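You operate a simulated robot arm through the tools that you are given. There is no shell and no other tool. Be economical: measure what you need, move in short steps, check, and stop when the job is done.

Carry out the task below with a simulated robot arm. There is one attempt and no reset: what you move stays moved.

TASK
Stack the small box marked "office" from the top of the folding table on top of the small box that says "library". Then put the green candle from the top of the folding table on top of the blue canister there and the orange candle on top of the gift box there.
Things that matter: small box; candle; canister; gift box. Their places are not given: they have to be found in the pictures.

It is judged by the outcome, as a careful person would: the job done as asked, and still so three seconds after it is handed in. It fails if anything else is knocked over, pushed out of place, dropped, spilled or broken.

THE ROBOT
A 7-joint arm with a two-finger parallel gripper, fixed in place. Base frame: the origin is at the foot of the arm, x ahead of it, y to its left, z up; the work surface is at about z = 74. Lengths are in cm, angles in rad, forces in N, time in s.
With the tool pointing down near the work surface it reaches from about 20 to 68 cm from the base axis. Its first joint turns from -1.152 to 1.152 rad. Payload 2.4 kg.
Tool frame: the origin (TCP) lies between the finger pads and is the grasp point; the fingertips stand 3 cm ahead of it; z points along the fingers, y is the line along which they close. The gripper opens to 9.4 cm. The fingers are 2.8 cm wide and 1 cm thick; the gripper's body (5 by 9.6 cm) begins 5.5 cm behind the TCP.
Orientation is told as [roll, pitch, yaw] about the base's x, y, z axes, in that order, counted from this pose: with the fingers straight down and closing along the base's y, the tool's x points along the base's -x, its y along +y and its z along -z.

THE INTERFACE
- The arm moves only by the tool play_rows. Its argument "plan" is a list of rows, each an object (a shift or turn left out is 0, a gripper value left out holds the last) with "slide": the shift along the base's x, y, z in units of 400 mm (1.0 is 400 mm), a list of three; "dr": the turn, a rotation vector about the base's x, y, z in units of 90 degrees (1.0 is 90 degrees), a list of three; "claw": the finger opening in cm, from 0 to 9.4. In form: [{"slide": [x, y, z], "dr": [ax, ay, az], "claw": claw}, ...]. A call has 1 to 8 rows; each row is the pose to reach, as a shift and turn from the pose commanded when the call began. A call with a number of a shift or a turn outside -1 to 1 is refused whole. A row lasts 0.2 s, in which the tool goes at most 5 cm and 0.15 rad; a call with a longer step from one row to the next is refused whole, and so is a gripper value outside its range. A pose out of reach is approached as far as the arm can. The call stops where the force on the tool passes 40 N (or 10 N more than at its start, if that is more) or the arm is blocked; 0.2 s more then pass. The fingers move at their own pace (about 15.3 cm/s each) and stop on an object; they squeeze with about 31 N. The grip force told is the motor's: it shows also when the fingers shut on nothing. Time passes only in rows, and 0.2 s behind the last, so rows that repeat a pose let the fingers close. It gives the time, the measured TCP pose, the force on the tool (base axes), the opening and the grip force at its end, in the units of the frame above (readings bear some noise).
- Cameras (640 x 400 px; columns grow to the right, rows downward): "scene" is fixed at [3.85, 48.67, 143.02]; the picture's right is [-0.67, -0.74, 0.00], its down [-0.52, 0.47, -0.71] and it looks along [0.52, -0.48, -0.70] (base axes); focal length 320 px, centre (320, 200). "wrist" rides on the gripper at [-3.7, 0, -5.8] in the tool frame; the picture's right is [0.00, -1.00, 0.00], its down [0.97, 0.00, -0.24] and it looks along [0.24, 0.00, 0.97] (tool axes); focal length 218 px, centre (320, 200).
- snapshot(camera): a new picture of that camera. No time passes.
- measure_at(camera, pixels): there is no depth. For up to 12 entries [column, row, z] of the newest picture of that camera ("zoom" is the newest enlarged one), the place [x, y] in the base frame at which the ray of that pixel passes the height z, good to about 0.3 cm. No time passes.
- close_up(camera, box): a new picture of the part [left, top, right, bottom] of that camera's present view, enlarged. No time passes.
- finish_job(): hands the job in; it is judged then, once.

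Work in short steps. Measure before you move; look again where a grasp or a placing could have gone wrong, and mend it. You have 80 turns and 34 pictures in all, the two below and enlarged ones among them. Open the gripper and draw the arm clear of the work before you hand the job in, unless the task says otherwise; then end with one line.

The tools are called after "Emit:" by a JSON object that holds its "method" and its "body". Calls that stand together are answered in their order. play_rows: Moves the arm, as the interface text tells. Its arguments: {"type":"object","properties":{"plan":{"type":"array"}},"required":["plan"]} The other tools are called the same way: snapshot (camera) takes a picture; measure_at (camera, pixels) gives the place at which the rays of pixels pass given heights; close_up (camera, box) takes an enlarged picture of a part of a camera's view; finish_job () hands the job in.

At the start:

```text
clock: 0.0
ee_pos: [41.6, 15.3, 107.61]
ee_rot: [0.0, 0.0, 0.0]
wrist_force: [0.1, -0.1, -0.4]
grip_width: 9.43
grip_force: 0.0
```

scene: 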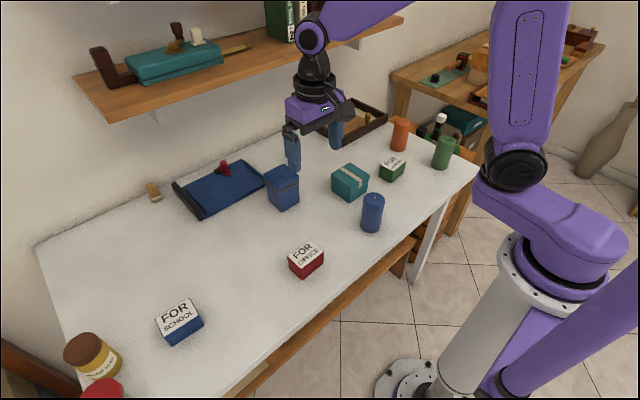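
wrist: 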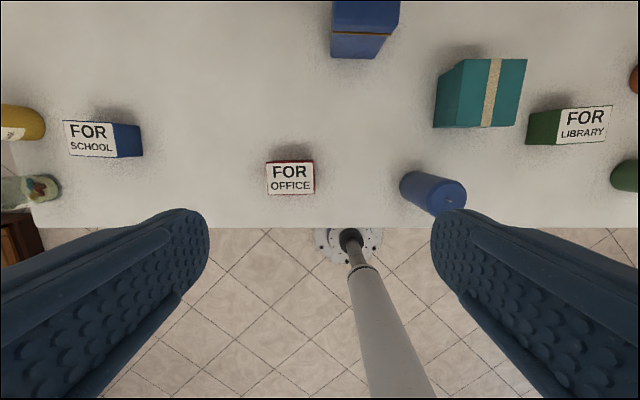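

The red "office" box is at scene (306,260), the green "library" box at (392,168), the candles at (443,152) and (399,133), the gift box at (350,182) and the blue canister at (283,187). I'll enlarge the view to measure them.

Emit:
{"method": "close_up", "body": {"camera": "scene", "box": [250, 100, 490, 250]}}

Emit:
{"method": "close_up", "body": {"camera": "wrist", "box": [240, 0, 640, 250]}}

```text
2.67 times, centred on (370, 175) of scene
```

zoom: 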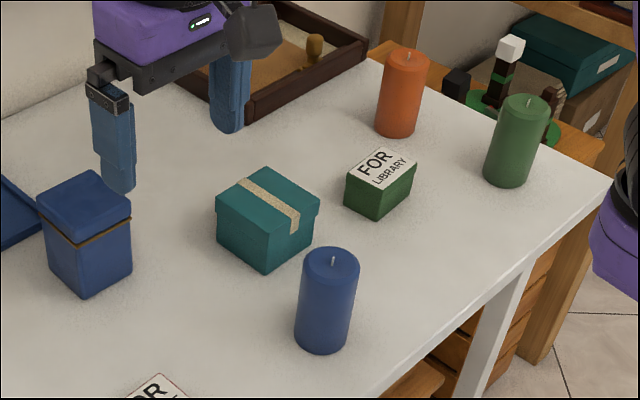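

```text
1.60 times, centred on (440, 125) of wrist
```

zoom: 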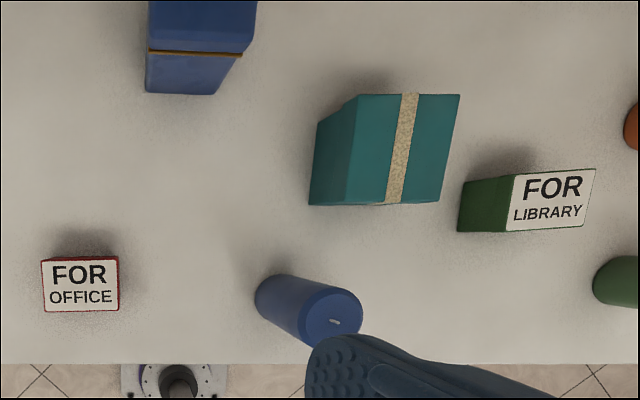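

Emit:
{"method": "measure_at", "body": {"camera": "scene", "pixels": [[391.75, 182.1, 74], [398.5, 148, 74], [401.5, 121, 84], [440.1, 166, 74], [447.3, 138.6, 84], [281.9, 211, 74], [281.5, 172.4, 86], [350.1, 201.6, 74], [348.3, 185.9, 82], [393.2, 171.25, 79], [303, 278, 74], [302.5, 267, 78]]}}

Emit:
{"method": "measure_at", "body": {"camera": "zoom", "pixels": [[41, 262, 78], [117, 257, 78], [119, 310, 78], [46, 311, 78], [513, 175, 78], [595, 169, 78], [583, 226, 78], [506, 231, 78], [359, 95, 81], [460, 95, 81], [440, 203, 81], [345, 205, 81]]}}

```text
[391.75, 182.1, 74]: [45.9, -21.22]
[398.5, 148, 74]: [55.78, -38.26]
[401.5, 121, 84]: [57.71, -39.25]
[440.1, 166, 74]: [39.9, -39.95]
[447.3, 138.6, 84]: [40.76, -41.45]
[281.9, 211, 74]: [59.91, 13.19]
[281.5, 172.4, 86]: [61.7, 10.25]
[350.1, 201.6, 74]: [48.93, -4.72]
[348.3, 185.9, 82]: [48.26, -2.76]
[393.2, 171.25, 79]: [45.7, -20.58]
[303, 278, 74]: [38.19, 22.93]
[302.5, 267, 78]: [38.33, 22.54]
```

```text
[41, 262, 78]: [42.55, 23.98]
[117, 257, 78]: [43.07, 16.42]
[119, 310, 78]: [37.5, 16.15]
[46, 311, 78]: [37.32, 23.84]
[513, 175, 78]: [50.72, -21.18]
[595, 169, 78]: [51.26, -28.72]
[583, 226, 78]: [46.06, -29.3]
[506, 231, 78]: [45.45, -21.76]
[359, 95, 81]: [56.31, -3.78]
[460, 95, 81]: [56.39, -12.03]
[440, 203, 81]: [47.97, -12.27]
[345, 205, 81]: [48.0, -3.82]
```

The office box centre is about (40.1, 20.1), its yaw about 0.04 and its top near z 78. I'll hover above it and look again.

Emit:
{"method": "play_rows", "body": {"plan": [{"slide": [-0.0075, 0.024, -0.098], "dr": [0, 0, 0.028], "claw": 9.4}, {"slide": [-0.015, 0.048, -0.196], "dr": [0, 0, 0.028]}, {"slide": [-0.0225, 0.072, -0.294], "dr": [0, 0, 0.028]}, {"slide": [-0.03, 0.096, -0.392], "dr": [0, 0, 0.028]}, {"slide": [-0.0375, 0.12, -0.49], "dr": [0, 0, 0.028]}, {"slide": [-0.0375, 0.12, -0.49], "dr": [0, 0, 0.028]}]}}

Emit:
{"method": "snapshot", "body": {"camera": "wrist"}}

```text
clock: 1.4
ee_pos: [40.2, 20.08, 87.96]
ee_rot: [0.001, -0.001, 0.043]
wrist_force: [-0.4, 0.8, 0.0]
grip_width: 9.39
grip_force: 0.1
```

```text
29 pictures are left
```

wrist: 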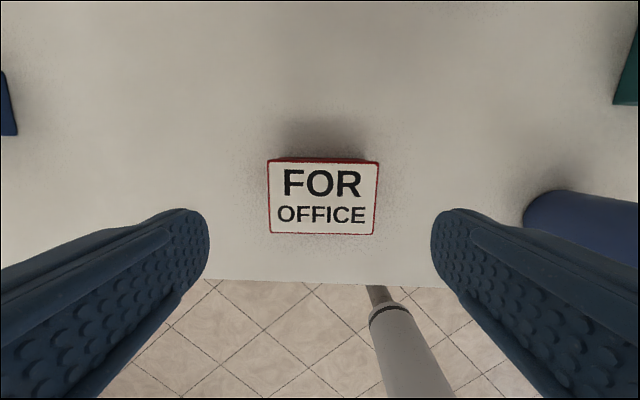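

Emit:
{"method": "measure_at", "body": {"camera": "wrist", "pixels": [[267, 161, 79], [378, 161, 79], [376, 236, 79], [270, 232, 79], [267, 161, 78], [378, 161, 78], [376, 236, 78], [270, 232, 78]]}}

```text
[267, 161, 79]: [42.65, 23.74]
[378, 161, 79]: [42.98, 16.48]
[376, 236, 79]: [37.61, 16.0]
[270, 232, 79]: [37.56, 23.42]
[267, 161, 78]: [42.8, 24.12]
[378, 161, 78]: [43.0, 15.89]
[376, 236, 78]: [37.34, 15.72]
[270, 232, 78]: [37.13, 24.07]
```

Box is centred between the fingers. Descend to z 78 and close.

Emit:
{"method": "play_rows", "body": {"plan": [{"slide": [0, -0.002, -0.1]}, {"slide": [0, -0.002, -0.18]}, {"slide": [0, -0.002, -0.25]}, {"slide": [0, -0.002, -0.25]}, {"slide": [0, -0.002, -0.25], "claw": 5}, {"slide": [0, -0.002, -0.25], "claw": 5}, {"slide": [0, -0.002, -0.25], "claw": 5}]}}

```text
clock: 3.0
ee_pos: [40.2, 20.04, 77.99]
ee_rot: [-0.001, -0.001, 0.044]
wrist_force: [0.2, 0.2, -0.2]
grip_width: 7.9
grip_force: 31.3
```

Gripped (7.9 cm). Lift and carry over toward the library box, staying high.

Emit:
{"method": "play_rows", "body": {"plan": [{"slide": [0, 0, 0.06]}, {"slide": [0, 0, 0.18]}, {"slide": [0, 0, 0.3]}, {"slide": [0, 0, 0.42]}, {"slide": [0, 0, 0.5]}, {"slide": [0, -0.1, 0.5]}, {"slide": [0, -0.2, 0.5]}, {"slide": [0, -0.3, 0.5]}]}}

Emit:
{"method": "play_rows", "body": {"plan": [{"slide": [0, -0.11, 0]}, {"slide": [0, -0.22, 0]}, {"slide": [0, -0.33, 0]}, {"slide": [0, -0.44, 0]}, {"slide": [0, -0.55, 0]}, {"slide": [0, -0.66, 0]}, {"slide": [0, -0.77, 0]}, {"slide": [0, -0.825, 0]}]}}

Emit:
{"method": "snapshot", "body": {"camera": "wrist"}}

```text
clock: 4.8
ee_pos: [40.05, 8.02, 98.06]
ee_rot: [-0.001, -0.001, 0.046]
wrist_force: [0.1, 0.4, -1.3]
grip_width: 7.89
grip_force: 31.2
```

```text
clock: 6.6
ee_pos: [40.34, -25.13, 98.02]
ee_rot: [0.001, 0.0, 0.042]
wrist_force: [-0.4, -0.3, -0.6]
grip_width: 7.9
grip_force: 31.2
```

```text
28 pictures are left
```

wrist: 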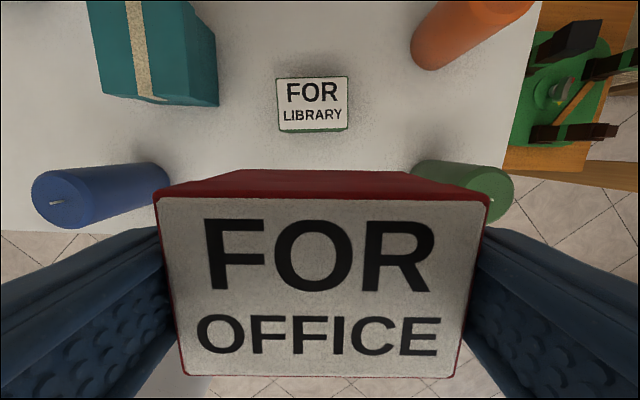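

Emit:
{"method": "measure_at", "body": {"camera": "wrist", "pixels": [[276, 79, 78.3], [348, 78, 78.3], [348, 128, 78.3], [280, 132, 78.3]]}}

Emit:
{"method": "close_up", "body": {"camera": "wrist", "box": [240, 50, 400, 150]}}

```text
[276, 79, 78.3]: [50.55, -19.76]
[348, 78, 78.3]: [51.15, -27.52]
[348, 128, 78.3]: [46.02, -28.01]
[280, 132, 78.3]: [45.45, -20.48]
```

```text
4.00 times, centred on (320, 100) of wrist
```

zoom: 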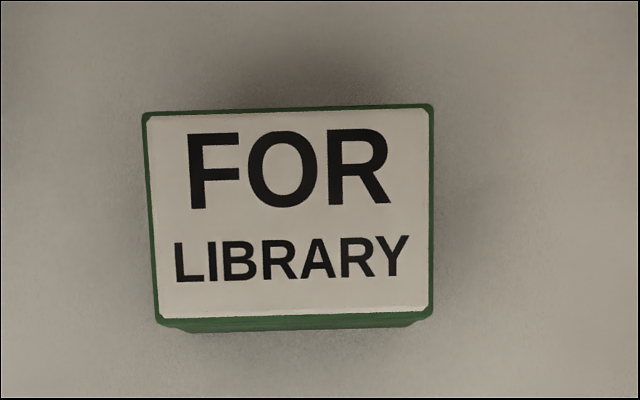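

Emit:
{"method": "measure_at", "body": {"camera": "zoom", "pixels": [[142, 114, 79], [433, 104, 79], [433, 316, 79], [157, 322, 79], [170, 327, 74], [420, 324, 74]]}}

Emit:
{"method": "close_up", "body": {"camera": "scene", "box": [320, 80, 480, 180]}}

```text
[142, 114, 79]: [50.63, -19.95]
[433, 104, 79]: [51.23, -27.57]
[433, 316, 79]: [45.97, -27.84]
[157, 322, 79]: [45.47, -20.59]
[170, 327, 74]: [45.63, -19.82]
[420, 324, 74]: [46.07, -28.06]
```

```text
4.00 times, centred on (400, 130) of scene
```

zoom: 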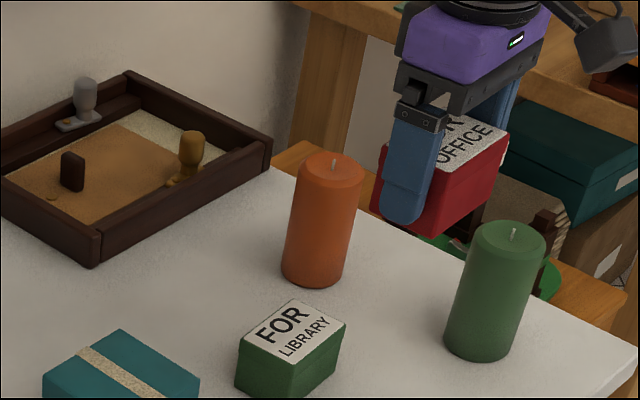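

Library top centre is (48.3, -24.0), top near z 79, yaw about 0.08. Move above it and lower to z 86.

Emit:
{"method": "play_rows", "body": {"plan": [{"slide": [0.1, 0.0245, 0], "dr": [0, 0, 0.026]}, {"slide": [0.206, 0.0245, 0], "dr": [0, 0, 0.026]}, {"slide": [0.206, 0.0245, -0.1], "dr": [0, 0, 0.026]}, {"slide": [0.206, 0.0245, -0.2], "dr": [0, 0, 0.026]}, {"slide": [0.206, 0.0245, -0.3], "dr": [0, 0, 0.026]}, {"slide": [0.206, 0.0245, -0.3], "dr": [0, 0, 0.026]}]}}

Emit:
{"method": "close_up", "body": {"camera": "scene", "box": [320, 100, 480, 200]}}

```text
clock: 8.0
ee_pos: [48.46, -23.9, 86.0]
ee_rot: [0.0, -0.002, 0.085]
wrist_force: [-0.9, 0.9, -1.4]
grip_width: 7.9
grip_force: 31.2
```

```text
4.00 times, centred on (400, 150) of scene
```

zoom: 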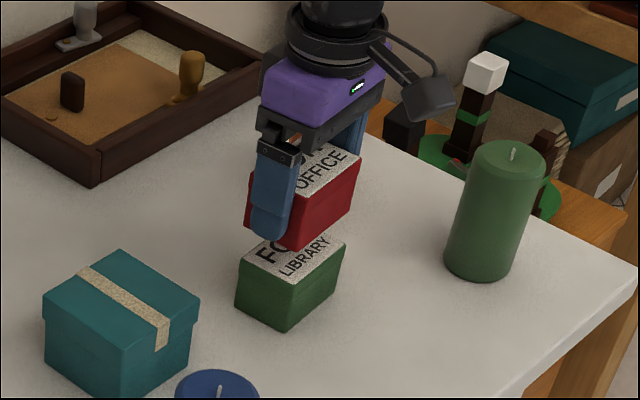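

Emit:
{"method": "measure_at", "body": {"camera": "zoom", "pixels": [[287, 284, 79.1], [346, 240, 79.1], [283, 328, 74], [300, 248, 82], [357, 200, 82], [362, 154, 86.3], [300, 205, 86.3]]}}

Emit:
{"method": "close_up", "body": {"camera": "scene", "box": [370, 130, 418, 160]}}

Emit:
{"method": "close_up", "body": {"camera": "scene", "box": [370, 150, 418, 180]}}

```text
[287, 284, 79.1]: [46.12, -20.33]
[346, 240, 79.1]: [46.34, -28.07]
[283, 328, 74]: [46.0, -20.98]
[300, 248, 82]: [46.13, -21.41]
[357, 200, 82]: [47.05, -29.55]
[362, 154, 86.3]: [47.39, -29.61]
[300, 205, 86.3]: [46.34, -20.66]
```

```text
13.33 times, centred on (394, 145) of scene
```

zoom: 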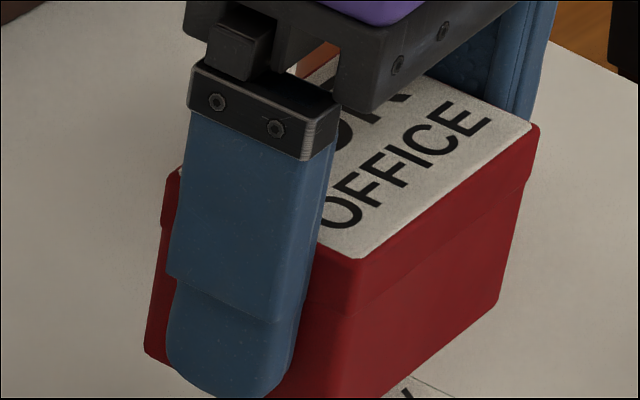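

```text
13.33 times, centred on (394, 165) of scene
```

zoom: 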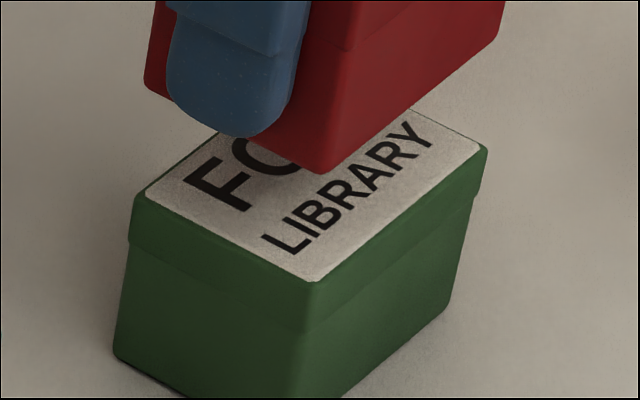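

Emit:
{"method": "measure_at", "body": {"camera": "scene", "pixels": [[410.5, 139.4, 87], [397.1, 149.5, 87], [393.5, 171.2, 79.1], [406.5, 161.1, 79.1], [380.1, 164.9, 79.1], [382.4, 143.1, 87], [394, 163, 82], [407.5, 153, 82], [380.9, 156.4, 82]]}}

Emit:
{"method": "snapshot", "body": {"camera": "wrist"}}

```text
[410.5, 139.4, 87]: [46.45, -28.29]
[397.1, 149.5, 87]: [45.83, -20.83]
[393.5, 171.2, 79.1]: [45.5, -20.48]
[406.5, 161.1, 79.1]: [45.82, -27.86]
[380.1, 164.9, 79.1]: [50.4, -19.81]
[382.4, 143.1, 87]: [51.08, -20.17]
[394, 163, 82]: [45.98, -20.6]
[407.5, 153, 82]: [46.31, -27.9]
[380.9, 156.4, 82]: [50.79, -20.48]
```

```text
22 pictures are left
```

wrist: 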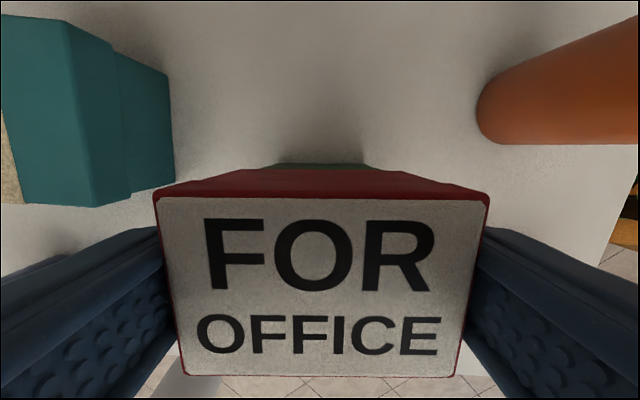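

Relative to the library lid, the red box needs about (-0.45, +0.2) cm. I'll apply that and lower in small steps to z about 83.1.

Emit:
{"method": "play_rows", "body": {"plan": [{"slide": [-0.011, 0.005, -0.02]}, {"slide": [-0.011, 0.005, -0.045]}, {"slide": [-0.011, 0.005, -0.06]}, {"slide": [-0.011, 0.005, -0.066]}, {"slide": [-0.011, 0.005, -0.07]}, {"slide": [-0.011, 0.005, -0.07]}]}}

Emit:
{"method": "close_up", "body": {"camera": "scene", "box": [362, 135, 426, 175]}}

```text
clock: 9.4
ee_pos: [47.85, -23.69, 83.29]
ee_rot: [0.001, -0.001, 0.085]
wrist_force: [-0.1, 0.3, -1.3]
grip_width: 7.89
grip_force: 31.1
```

```text
10.00 times, centred on (394, 155) of scene
```

zoom: 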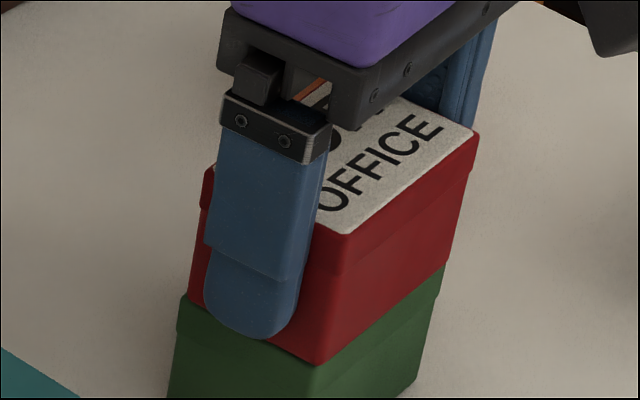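

Aligned with almost no gap. Lower in 1–2 mm steps and watch the force.

Emit:
{"method": "play_rows", "body": {"plan": [{"slide": [0, 0, -0.003]}, {"slide": [0, 0, -0.006]}, {"slide": [0, 0, -0.006]}]}}

```text
clock: 10.2
ee_pos: [47.9, -23.86, 83.05]
ee_rot: [-0.002, -0.001, 0.084]
wrist_force: [-4.9, 2.5, 25.6]
grip_width: 7.87
grip_force: 31.2
```

Contact made (25 N). Back off a hair, open and rise.

Emit:
{"method": "play_rows", "body": {"plan": [{"slide": [0, 0, 0.002]}, {"slide": [0, 0, 0.002], "claw": 9.4}, {"slide": [0, 0, 0.002], "claw": 9.4}, {"slide": [0, 0, 0.05]}, {"slide": [0, 0, 0.15]}, {"slide": [0, 0, 0.27]}, {"slide": [0, 0, 0.39]}, {"slide": [0, 0, 0.5]}]}}

Emit:
{"method": "close_up", "body": {"camera": "scene", "box": [320, 100, 480, 200]}}

Emit:
{"method": "snapshot", "body": {"camera": "wrist"}}

```text
clock: 12.0
ee_pos: [47.78, -23.99, 103.03]
ee_rot: [0.0, -0.002, 0.086]
wrist_force: [0.0, 0.1, 0.4]
grip_width: 9.4
grip_force: 0.0
```

```text
4.00 times, centred on (400, 150) of scene
```

zoom: 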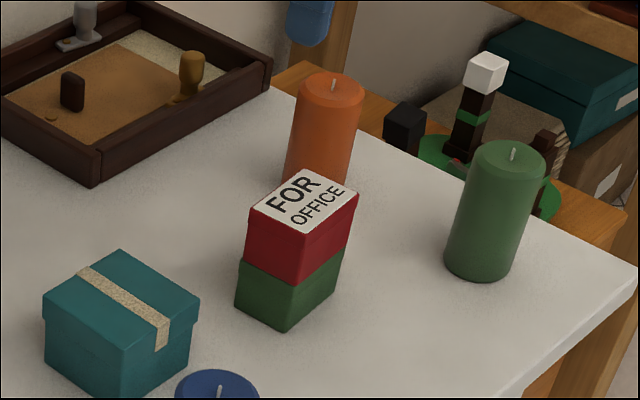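

```text
19 pictures are left
```

wrist: 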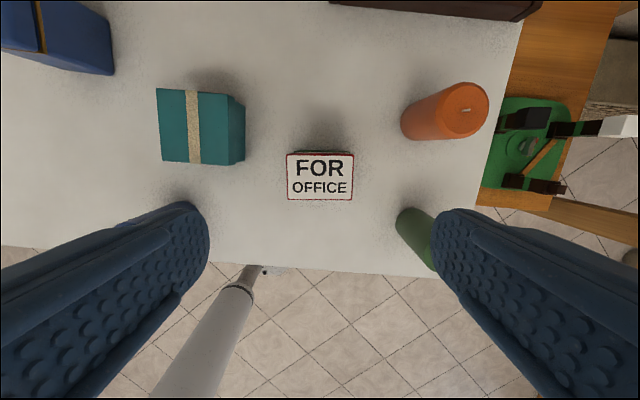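

The stack is good. Next, hover over the green candle (about (39.8, -40.2)) and measure.

Emit:
{"method": "play_rows", "body": {"plan": [{"slide": [-0.05, -0.1, 0], "dr": [0, 0, -0.027]}, {"slide": [-0.1, -0.2, 0], "dr": [0, 0, -0.054]}, {"slide": [-0.15, -0.3, 0], "dr": [0, 0, -0.054]}, {"slide": [-0.2, -0.4, 0], "dr": [0, 0, -0.054]}, {"slide": [-0.2, -0.407, 0], "dr": [0, 0, -0.054]}]}}

Emit:
{"method": "snapshot", "body": {"camera": "wrist"}}

```text
clock: 13.2
ee_pos: [39.74, -40.21, 102.93]
ee_rot: [0.0, 0.001, 0.0]
wrist_force: [0.5, -0.6, 0.5]
grip_width: 9.41
grip_force: 0.0
```

```text
18 pictures are left
```

wrist: 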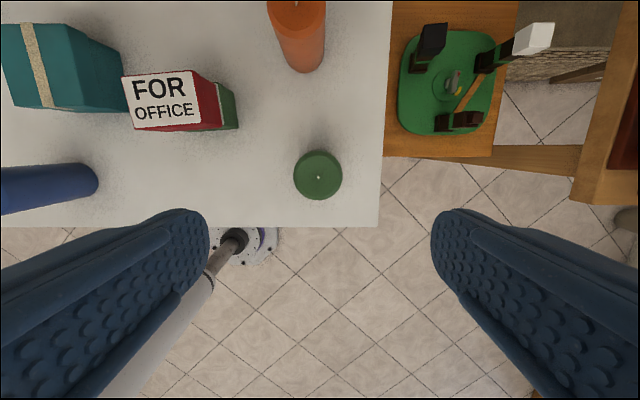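

Emit:
{"method": "measure_at", "body": {"camera": "wrist", "pixels": [[318, 175, 85], [293, 175, 85], [343, 175, 85], [318, 150, 85], [318, 200, 85], [298, 62, 74]]}}

```text
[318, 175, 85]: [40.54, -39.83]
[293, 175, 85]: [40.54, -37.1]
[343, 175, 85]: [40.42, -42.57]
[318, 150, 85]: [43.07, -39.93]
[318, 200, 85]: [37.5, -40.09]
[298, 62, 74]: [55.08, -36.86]
```

Green candle centre ~(40.3, -39.95), diameter ~5.4. Descend around it to z 81.5 and grip.

Emit:
{"method": "play_rows", "body": {"plan": [{"slide": [0.01, 0.003, -0.1]}, {"slide": [0.01, 0.003, -0.22]}, {"slide": [0.01, 0.003, -0.34]}, {"slide": [0.01, 0.003, -0.44]}, {"slide": [0.01, 0.003, -0.535]}, {"slide": [0.01, 0.003, -0.535], "claw": 4}, {"slide": [0.01, 0.003, -0.535], "claw": 4}, {"slide": [0.01, 0.003, -0.535], "claw": 4}]}}

Emit:
{"method": "close_up", "body": {"camera": "scene", "box": [384, 100, 512, 180]}}

```text
clock: 15.0
ee_pos: [40.37, -39.8, 81.42]
ee_rot: [-0.002, 0.001, 0.001]
wrist_force: [-0.1, 0.0, -0.3]
grip_width: 5.56
grip_force: 31.0
```

```text
5.00 times, centred on (448, 140) of scene
```

zoom: 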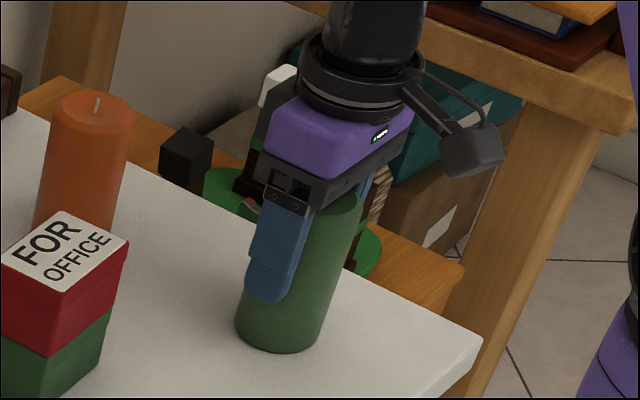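

Emit:
{"method": "measure_at", "body": {"camera": "scene", "pixels": [[37, 243, 74], [155, 200, 74], [110, 120, 105], [110, 120, 115], [110, 120, 125], [390, 30, 105], [390, 30, 115], [260, 70, 105], [260, 70, 115], [155, 113, 105]]}}

Emit:
{"method": "play_rows", "body": {"plan": [{"slide": [0, 0, 0.05]}, {"slide": [0, 0, 0.15]}, {"slide": [0, 0, 0.27]}, {"slide": [0, 0, 0.39]}, {"slide": [0, 0, 0.45]}, {"slide": [0, 0.1, 0.45]}, {"slide": [0, 0.2, 0.45]}, {"slide": [0, 0.3, 0.45]}]}}

```text
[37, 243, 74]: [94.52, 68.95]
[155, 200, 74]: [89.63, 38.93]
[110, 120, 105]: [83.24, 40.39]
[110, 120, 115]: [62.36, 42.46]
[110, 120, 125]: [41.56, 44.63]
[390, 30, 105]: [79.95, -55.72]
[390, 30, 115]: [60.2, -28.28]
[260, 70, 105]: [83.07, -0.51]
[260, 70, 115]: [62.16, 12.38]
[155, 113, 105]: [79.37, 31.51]
```

```text
clock: 16.8
ee_pos: [40.25, -27.77, 99.57]
ee_rot: [0.001, 0.0, 0.0]
wrist_force: [-0.2, -0.5, -2.9]
grip_width: 5.59
grip_force: 31.4
```

Carrying the candle at z 99.6. Move toward the canister for a look, stopping short of it.

Emit:
{"method": "play_rows", "body": {"plan": [{"slide": [0.02, 0.11, 0]}, {"slide": [0.04, 0.22, 0]}, {"slide": [0.06, 0.33, 0]}, {"slide": [0.08, 0.44, 0]}, {"slide": [0.1, 0.55, 0]}, {"slide": [0.12, 0.66, 0]}, {"slide": [0.2, 0.74, 0]}, {"slide": [0.28, 0.78, 0]}]}}

Emit:
{"method": "play_rows", "body": {"plan": [{"slide": [0, 0.1, 0]}, {"slide": [0, 0.18, 0]}, {"slide": [0, 0.18, 0]}]}}

Emit:
{"method": "snapshot", "body": {"camera": "wrist"}}

Emit:
{"method": "snapshot", "body": {"camera": "scene"}}

```text
clock: 18.6
ee_pos: [51.39, 3.41, 99.55]
ee_rot: [0.0, 0.0, 0.0]
wrist_force: [0.1, 1.1, -2.7]
grip_width: 5.55
grip_force: 30.7
```

```text
clock: 19.4
ee_pos: [51.6, 10.45, 99.6]
ee_rot: [0.001, 0.0, 0.0]
wrist_force: [-1.2, 1.1, -1.9]
grip_width: 5.57
grip_force: 31.0
```

```text
16 pictures are left
```

wrist: 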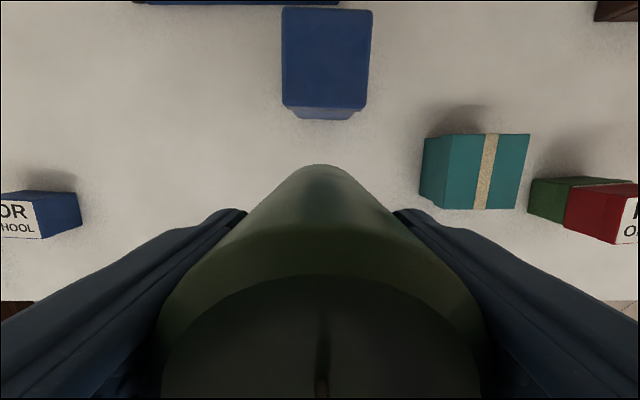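

```text
15 pictures are left
```

scene: 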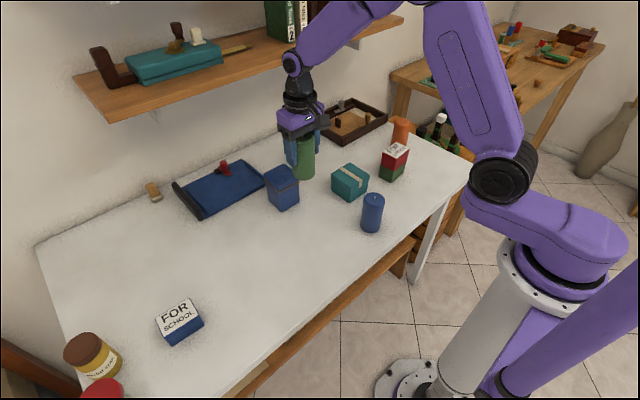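

Emit:
{"method": "measure_at", "body": {"camera": "wrist", "pixels": [[282, 8, 84], [372, 10, 84], [366, 107, 84], [284, 104, 84], [294, 116, 74], [356, 118, 74], [530, 134, 82], [444, 135, 82], [438, 209, 82], [516, 209, 82]]}}

Emit:
{"method": "measure_at", "body": {"camera": "scene", "pixels": [[263.9, 173.9, 84], [283.75, 163.75, 84], [299.1, 178, 84], [279.6, 190.75, 84], [281.9, 211, 74], [332, 177, 82], [350, 163, 82], [369, 178, 82], [348.5, 190, 82], [350, 201.6, 74]]}}

Emit:
{"method": "close_up", "body": {"camera": "scene", "box": [250, 120, 378, 220]}}

```text
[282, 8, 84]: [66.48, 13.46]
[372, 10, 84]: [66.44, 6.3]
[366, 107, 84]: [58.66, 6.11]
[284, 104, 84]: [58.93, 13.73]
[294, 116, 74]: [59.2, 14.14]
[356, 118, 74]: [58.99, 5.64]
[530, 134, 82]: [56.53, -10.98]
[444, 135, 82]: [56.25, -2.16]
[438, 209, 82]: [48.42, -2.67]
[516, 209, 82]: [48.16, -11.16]
```

```text
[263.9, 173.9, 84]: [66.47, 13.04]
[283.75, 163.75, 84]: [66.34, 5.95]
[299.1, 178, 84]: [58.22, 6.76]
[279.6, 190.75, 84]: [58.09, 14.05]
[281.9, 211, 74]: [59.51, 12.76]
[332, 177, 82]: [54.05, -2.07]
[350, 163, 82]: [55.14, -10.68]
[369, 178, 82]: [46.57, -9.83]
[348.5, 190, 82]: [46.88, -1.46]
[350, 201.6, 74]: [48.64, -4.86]
```

```text
4.00 times, centred on (314, 170) of scene
```

zoom: 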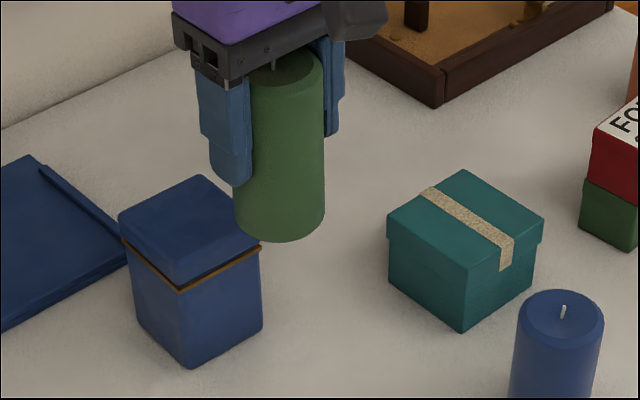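

Both cameras agree: canister lid centre ≈ (62.5, 9.95), top z ≈ 84. Move over it and lower to about 1.5 cm above.

Emit:
{"method": "play_rows", "body": {"plan": [{"slide": [0.08, -0.004, 0]}, {"slide": [0.16, -0.008, 0]}, {"slide": [0.24, -0.0125, 0]}, {"slide": [0.275, -0.0125, 0]}, {"slide": [0.275, -0.0125, -0.08]}, {"slide": [0.275, -0.0125, -0.16]}, {"slide": [0.275, -0.0125, -0.16]}]}}

Emit:
{"method": "close_up", "body": {"camera": "scene", "box": [234, 120, 346, 220]}}

```text
clock: 21.0
ee_pos: [62.23, 9.83, 93.24]
ee_rot: [0.0, 0.0, 0.001]
wrist_force: [-0.1, 0.0, -2.4]
grip_width: 5.56
grip_force: 31.0
```

```text
4.00 times, centred on (290, 170) of scene
```

zoom: 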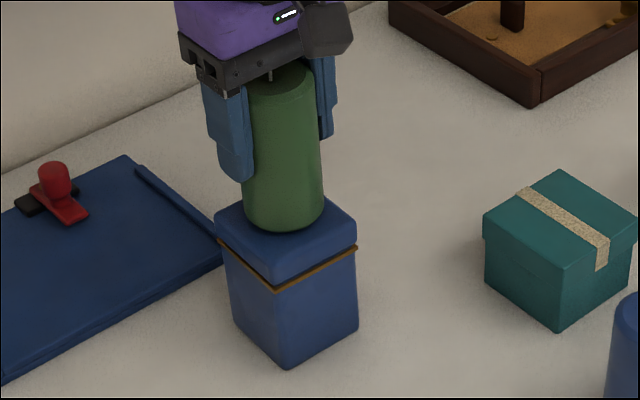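

Lower in small steps until contact.

Emit:
{"method": "play_rows", "body": {"plan": [{"slide": [0, 0, -0.012]}, {"slide": [0, 0, -0.022]}, {"slide": [0, 0, -0.03]}, {"slide": [0, 0, -0.03]}]}}

Emit:
{"method": "close_up", "body": {"camera": "scene", "box": [258, 150, 322, 190]}}

```text
clock: 22.0
ee_pos: [62.62, 9.87, 92.1]
ee_rot: [0.001, -0.005, 0.0]
wrist_force: [0.7, -1.0, 21.1]
grip_width: 5.56
grip_force: 30.9
```

```text
10.00 times, centred on (290, 170) of scene
```

zoom: 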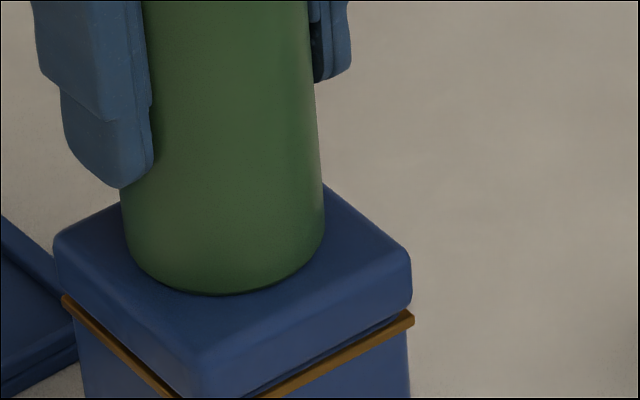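

Contact, well centred. Release, rise 9 cm and retreat toward the base.

Emit:
{"method": "play_rows", "body": {"plan": [{"slide": [0, 0, 0.003]}, {"slide": [0, 0, 0.003], "claw": 9.4}, {"slide": [0, 0, 0.003], "claw": 9.4}, {"slide": [0, 0, 0.05]}, {"slide": [0, 0, 0.13]}, {"slide": [0, 0, 0.23]}, {"slide": [-0.1, 0, 0.25]}, {"slide": [-0.22, 0, 0.25]}]}}

Emit:
{"method": "snapshot", "body": {"camera": "scene"}}

```text
clock: 23.8
ee_pos: [53.61, 9.99, 101.98]
ee_rot: [0.0, 0.001, 0.0]
wrist_force: [0.1, 0.5, 0.1]
grip_width: 9.4
grip_force: 0.0
```

```text
11 pictures are left
```

scene: 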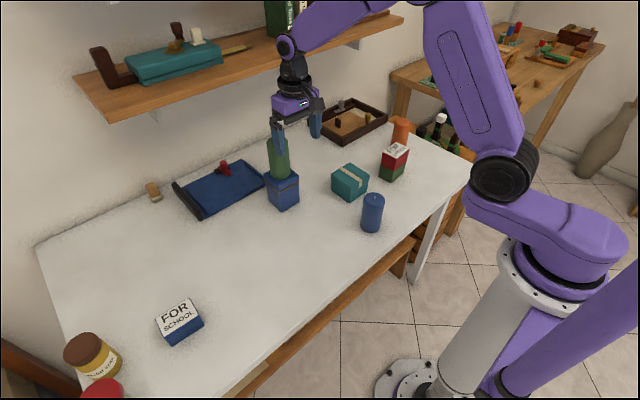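

Green candle stands on the canister. Now travel to above the orange candle.

Emit:
{"method": "play_rows", "body": {"plan": [{"slide": [0, -0.1, 0]}, {"slide": [0, -0.22, 0]}, {"slide": [0, -0.34, 0]}, {"slide": [0, -0.46, 0]}, {"slide": [0, -0.58, 0]}, {"slide": [0, -0.7, 0]}, {"slide": [0, -0.82, 0]}, {"slide": [0, -0.94, 0]}]}}

Emit:
{"method": "play_rows", "body": {"plan": [{"slide": [0, -0.1, 0]}, {"slide": [0.0, -0.25, 0]}, {"slide": [0.0, -0.25, 0]}]}}

Emit:
{"method": "snapshot", "body": {"camera": "wrist"}}

```text
clock: 25.6
ee_pos: [53.49, -27.7, 101.9]
ee_rot: [-0.001, -0.001, 0.002]
wrist_force: [0.1, 0.7, 0.2]
grip_width: 9.41
grip_force: 0.0
```

```text
refused: row 2 steps farther than a row can; nothing moved
```

```text
10 pictures are left
```

wrist: 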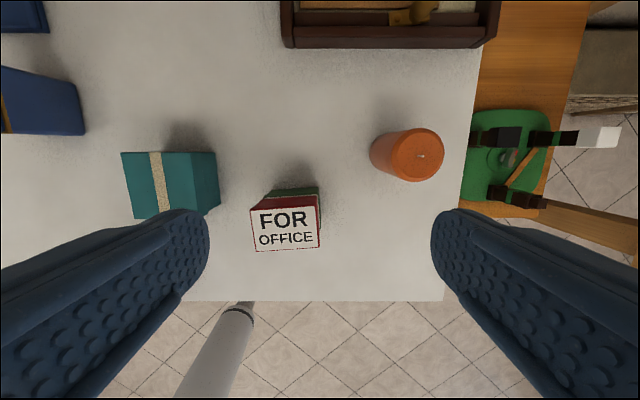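

Emit:
{"method": "measure_at", "body": {"camera": "wrist", "pixels": [[417, 156, 85], [390, 156, 85], [445, 156, 85], [417, 128, 85], [417, 182, 85]]}}

Emit:
{"method": "play_rows", "body": {"plan": [{"slide": [0, -0.1, 0]}, {"slide": [0.02, -0.2, 0]}, {"slide": [0.04, -0.25, 0]}, {"slide": [0.04, -0.25, 0]}]}}

Emit:
{"method": "snapshot", "body": {"camera": "wrist"}}

```text
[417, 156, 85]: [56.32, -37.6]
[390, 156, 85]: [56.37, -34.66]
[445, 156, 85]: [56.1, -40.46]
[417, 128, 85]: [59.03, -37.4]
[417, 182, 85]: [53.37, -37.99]
```

```text
clock: 26.6
ee_pos: [55.28, -37.46, 101.82]
ee_rot: [0.0, 0.001, 0.0]
wrist_force: [0.3, 0.4, 0.7]
grip_width: 9.44
grip_force: 0.0
```

```text
9 pictures are left
```

wrist: 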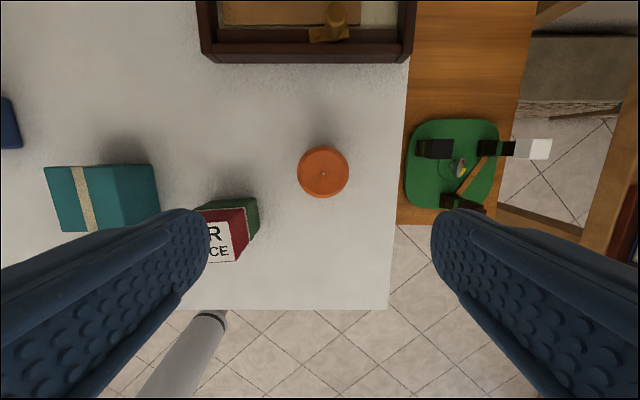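

Emit:
{"method": "measure_at", "body": {"camera": "wrist", "pixels": [[323, 172, 85], [297, 172, 85], [350, 172, 85], [323, 146, 85], [323, 198, 85]]}}

```text
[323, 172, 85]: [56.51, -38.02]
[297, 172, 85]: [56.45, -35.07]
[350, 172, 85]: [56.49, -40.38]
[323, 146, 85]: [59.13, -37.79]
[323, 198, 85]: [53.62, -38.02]
```

Orange candle centre ≈ (56.4, -37.8), at the edge of reach. Descend to z 82 without closing and check the pose first.

Emit:
{"method": "play_rows", "body": {"plan": [{"slide": [0.0275, -0.005, -0.1]}, {"slide": [0.0275, -0.005, -0.2]}, {"slide": [0.0275, -0.005, -0.3]}, {"slide": [0.0275, -0.005, -0.4]}, {"slide": [0.0275, -0.005, -0.5]}, {"slide": [0.0275, -0.005, -0.5]}]}}

```text
clock: 28.0
ee_pos: [56.57, -37.64, 82.15]
ee_rot: [0.0, -0.001, -0.001]
wrist_force: [0.0, -0.2, -0.6]
grip_width: 9.4
grip_force: 0.1
```

On target. Close and lift, then carry back.

Emit:
{"method": "play_rows", "body": {"plan": [{"slide": [0, 0, 0], "claw": 4}, {"slide": [0, 0, 0], "claw": 4}, {"slide": [0, 0, 0], "claw": 4}, {"slide": [0, 0, 0.06]}, {"slide": [0, 0, 0.16]}, {"slide": [0, 0, 0.28]}, {"slide": [0, 0, 0.4]}, {"slide": [-0.05, 0.05, 0.4]}]}}

Emit:
{"method": "play_rows", "body": {"plan": [{"slide": [-0.04, 0.1, 0]}, {"slide": [-0.08, 0.2, 0]}, {"slide": [-0.12, 0.3, 0]}, {"slide": [-0.16, 0.4, 0]}, {"slide": [-0.2, 0.5, 0]}, {"slide": [-0.24, 0.6, 0]}, {"slide": [-0.27, 0.7, 0]}, {"slide": [-0.27, 0.7, 0]}]}}

Emit:
{"method": "snapshot", "body": {"camera": "wrist"}}

```text
clock: 29.8
ee_pos: [54.32, -35.9, 97.83]
ee_rot: [0.0, 0.001, 0.001]
wrist_force: [-0.7, -0.5, -2.5]
grip_width: 5.54
grip_force: 30.8
```

```text
clock: 31.6
ee_pos: [43.42, -7.98, 98.05]
ee_rot: [-0.002, 0.001, 0.001]
wrist_force: [0.1, 0.1, -2.7]
grip_width: 5.51
grip_force: 31.0
```

```text
8 pictures are left
```

wrist: 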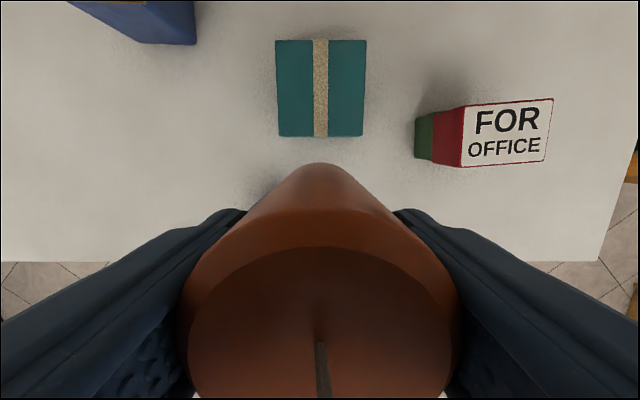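

Emit:
{"method": "measure_at", "body": {"camera": "wrist", "pixels": [[275, 40, 81], [366, 40, 81], [363, 136, 81], [278, 136, 81], [320, 88, 81]]}}

Emit:
{"method": "close_up", "body": {"camera": "scene", "box": [310, 150, 390, 210]}}

```text
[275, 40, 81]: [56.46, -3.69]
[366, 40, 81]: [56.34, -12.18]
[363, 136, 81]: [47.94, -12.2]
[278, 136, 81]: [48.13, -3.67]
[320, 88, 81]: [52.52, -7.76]
```

```text
6.67 times, centred on (350, 180) of scene
```

zoom: 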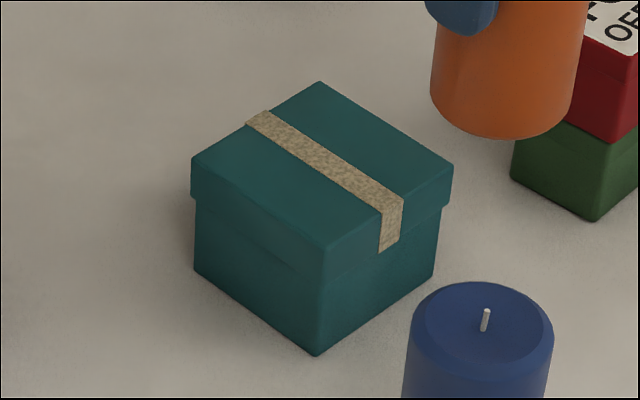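

Gift box centre ≈ (52.2, -7.9), top ≈ 81. Move over and lower to just above it.

Emit:
{"method": "play_rows", "body": {"plan": [{"slide": [0.1, 0, 0]}, {"slide": [0.2175, 0, 0]}, {"slide": [0.2175, 0, -0.08]}, {"slide": [0.2175, 0, -0.15]}, {"slide": [0.2175, 0, -0.18]}, {"slide": [0.2175, 0, -0.18]}]}}

Emit:
{"method": "close_up", "body": {"camera": "scene", "box": [302, 130, 398, 200]}}

```text
clock: 33.0
ee_pos: [52.4, -7.79, 90.75]
ee_rot: [-0.002, -0.002, 0.0]
wrist_force: [-0.4, -0.6, -2.4]
grip_width: 5.53
grip_force: 31.2
```

```text
5.71 times, centred on (350, 165) of scene
```

zoom: 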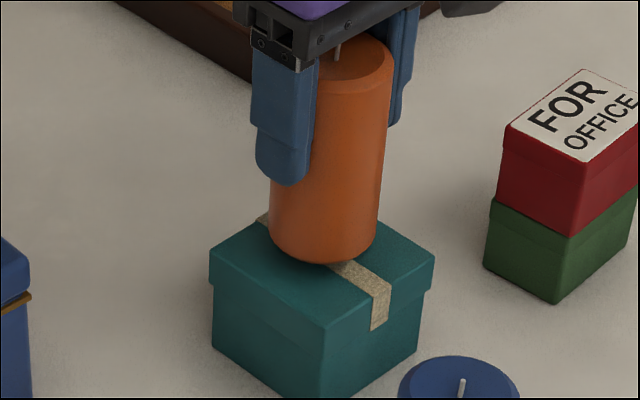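

Centred well. Lower in small steps until contact.

Emit:
{"method": "play_rows", "body": {"plan": [{"slide": [0, 0, -0.015]}, {"slide": [0, 0, -0.028]}, {"slide": [0, 0, -0.036]}, {"slide": [0, 0, -0.041]}, {"slide": [0, 0, -0.041]}]}}

```text
clock: 34.2
ee_pos: [52.38, -7.8, 89.08]
ee_rot: [0.0, -0.002, 0.001]
wrist_force: [-5.6, 2.3, 20.2]
grip_width: 5.52
grip_force: 30.8
```

Contact (20 N). Release, rise and retreat.

Emit:
{"method": "play_rows", "body": {"plan": [{"slide": [0, 0, 0.003]}, {"slide": [0, 0, 0.003], "claw": 9.4}, {"slide": [0, 0, 0.003], "claw": 9.4}, {"slide": [0, 0, 0.05]}, {"slide": [0, 0, 0.14]}, {"slide": [0, 0, 0.26]}, {"slide": [0, 0, 0.36]}, {"slide": [-0.12, 0, 0.36]}]}}

Emit:
{"method": "play_rows", "body": {"plan": [{"slide": [-0.1, 0, 0.05]}, {"slide": [-0.2, 0, 0.1]}, {"slide": [-0.2, 0, 0.1]}, {"slide": [-0.2, 0, 0.1]}]}}

Emit:
{"method": "snapshot", "body": {"camera": "scene"}}

Emit:
{"method": "close_up", "body": {"camera": "scene", "box": [250, 100, 442, 220]}}

```text
clock: 36.0
ee_pos: [47.5, -7.85, 103.55]
ee_rot: [0.0, -0.001, -0.001]
wrist_force: [-0.5, -0.5, 0.1]
grip_width: 9.41
grip_force: 0.1
```

```text
clock: 37.0
ee_pos: [39.66, -7.66, 107.56]
ee_rot: [-0.001, 0.0, 0.0]
wrist_force: [-0.7, -0.7, -0.9]
grip_width: 9.37
grip_force: 0.1
```

```text
5 pictures are left
```

scene: 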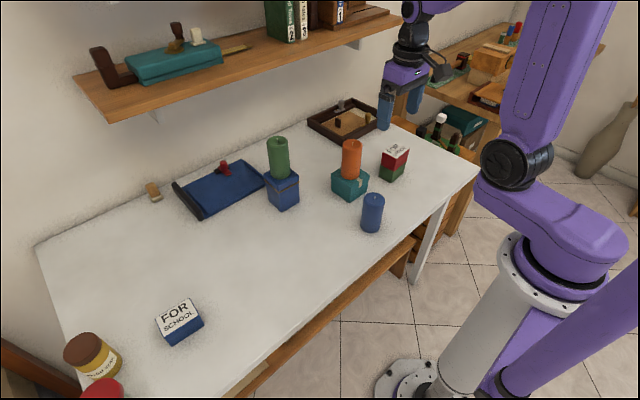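

```text
3.33 times, centred on (346, 160) of scene
```

zoom: 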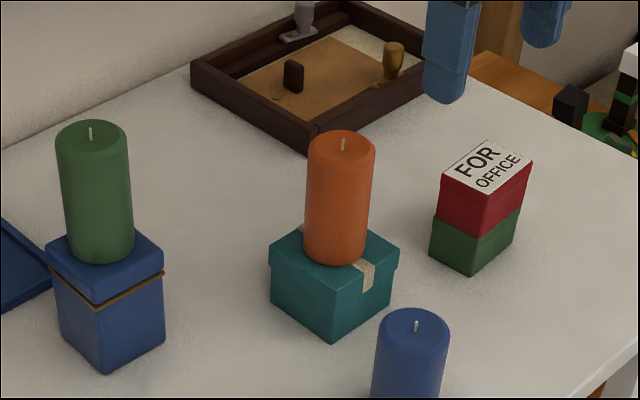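

All three placements stand, the gripper is open and clear, and nothing else has moved. Handing in.

Emit:
{"method": "finish_job", "body": {}}

```text
The job is handed in.
```

The "office" box is stacked on the "library" box, the green candle is on the blue canister, and the orange candle is on the gift box; the job is handed in.
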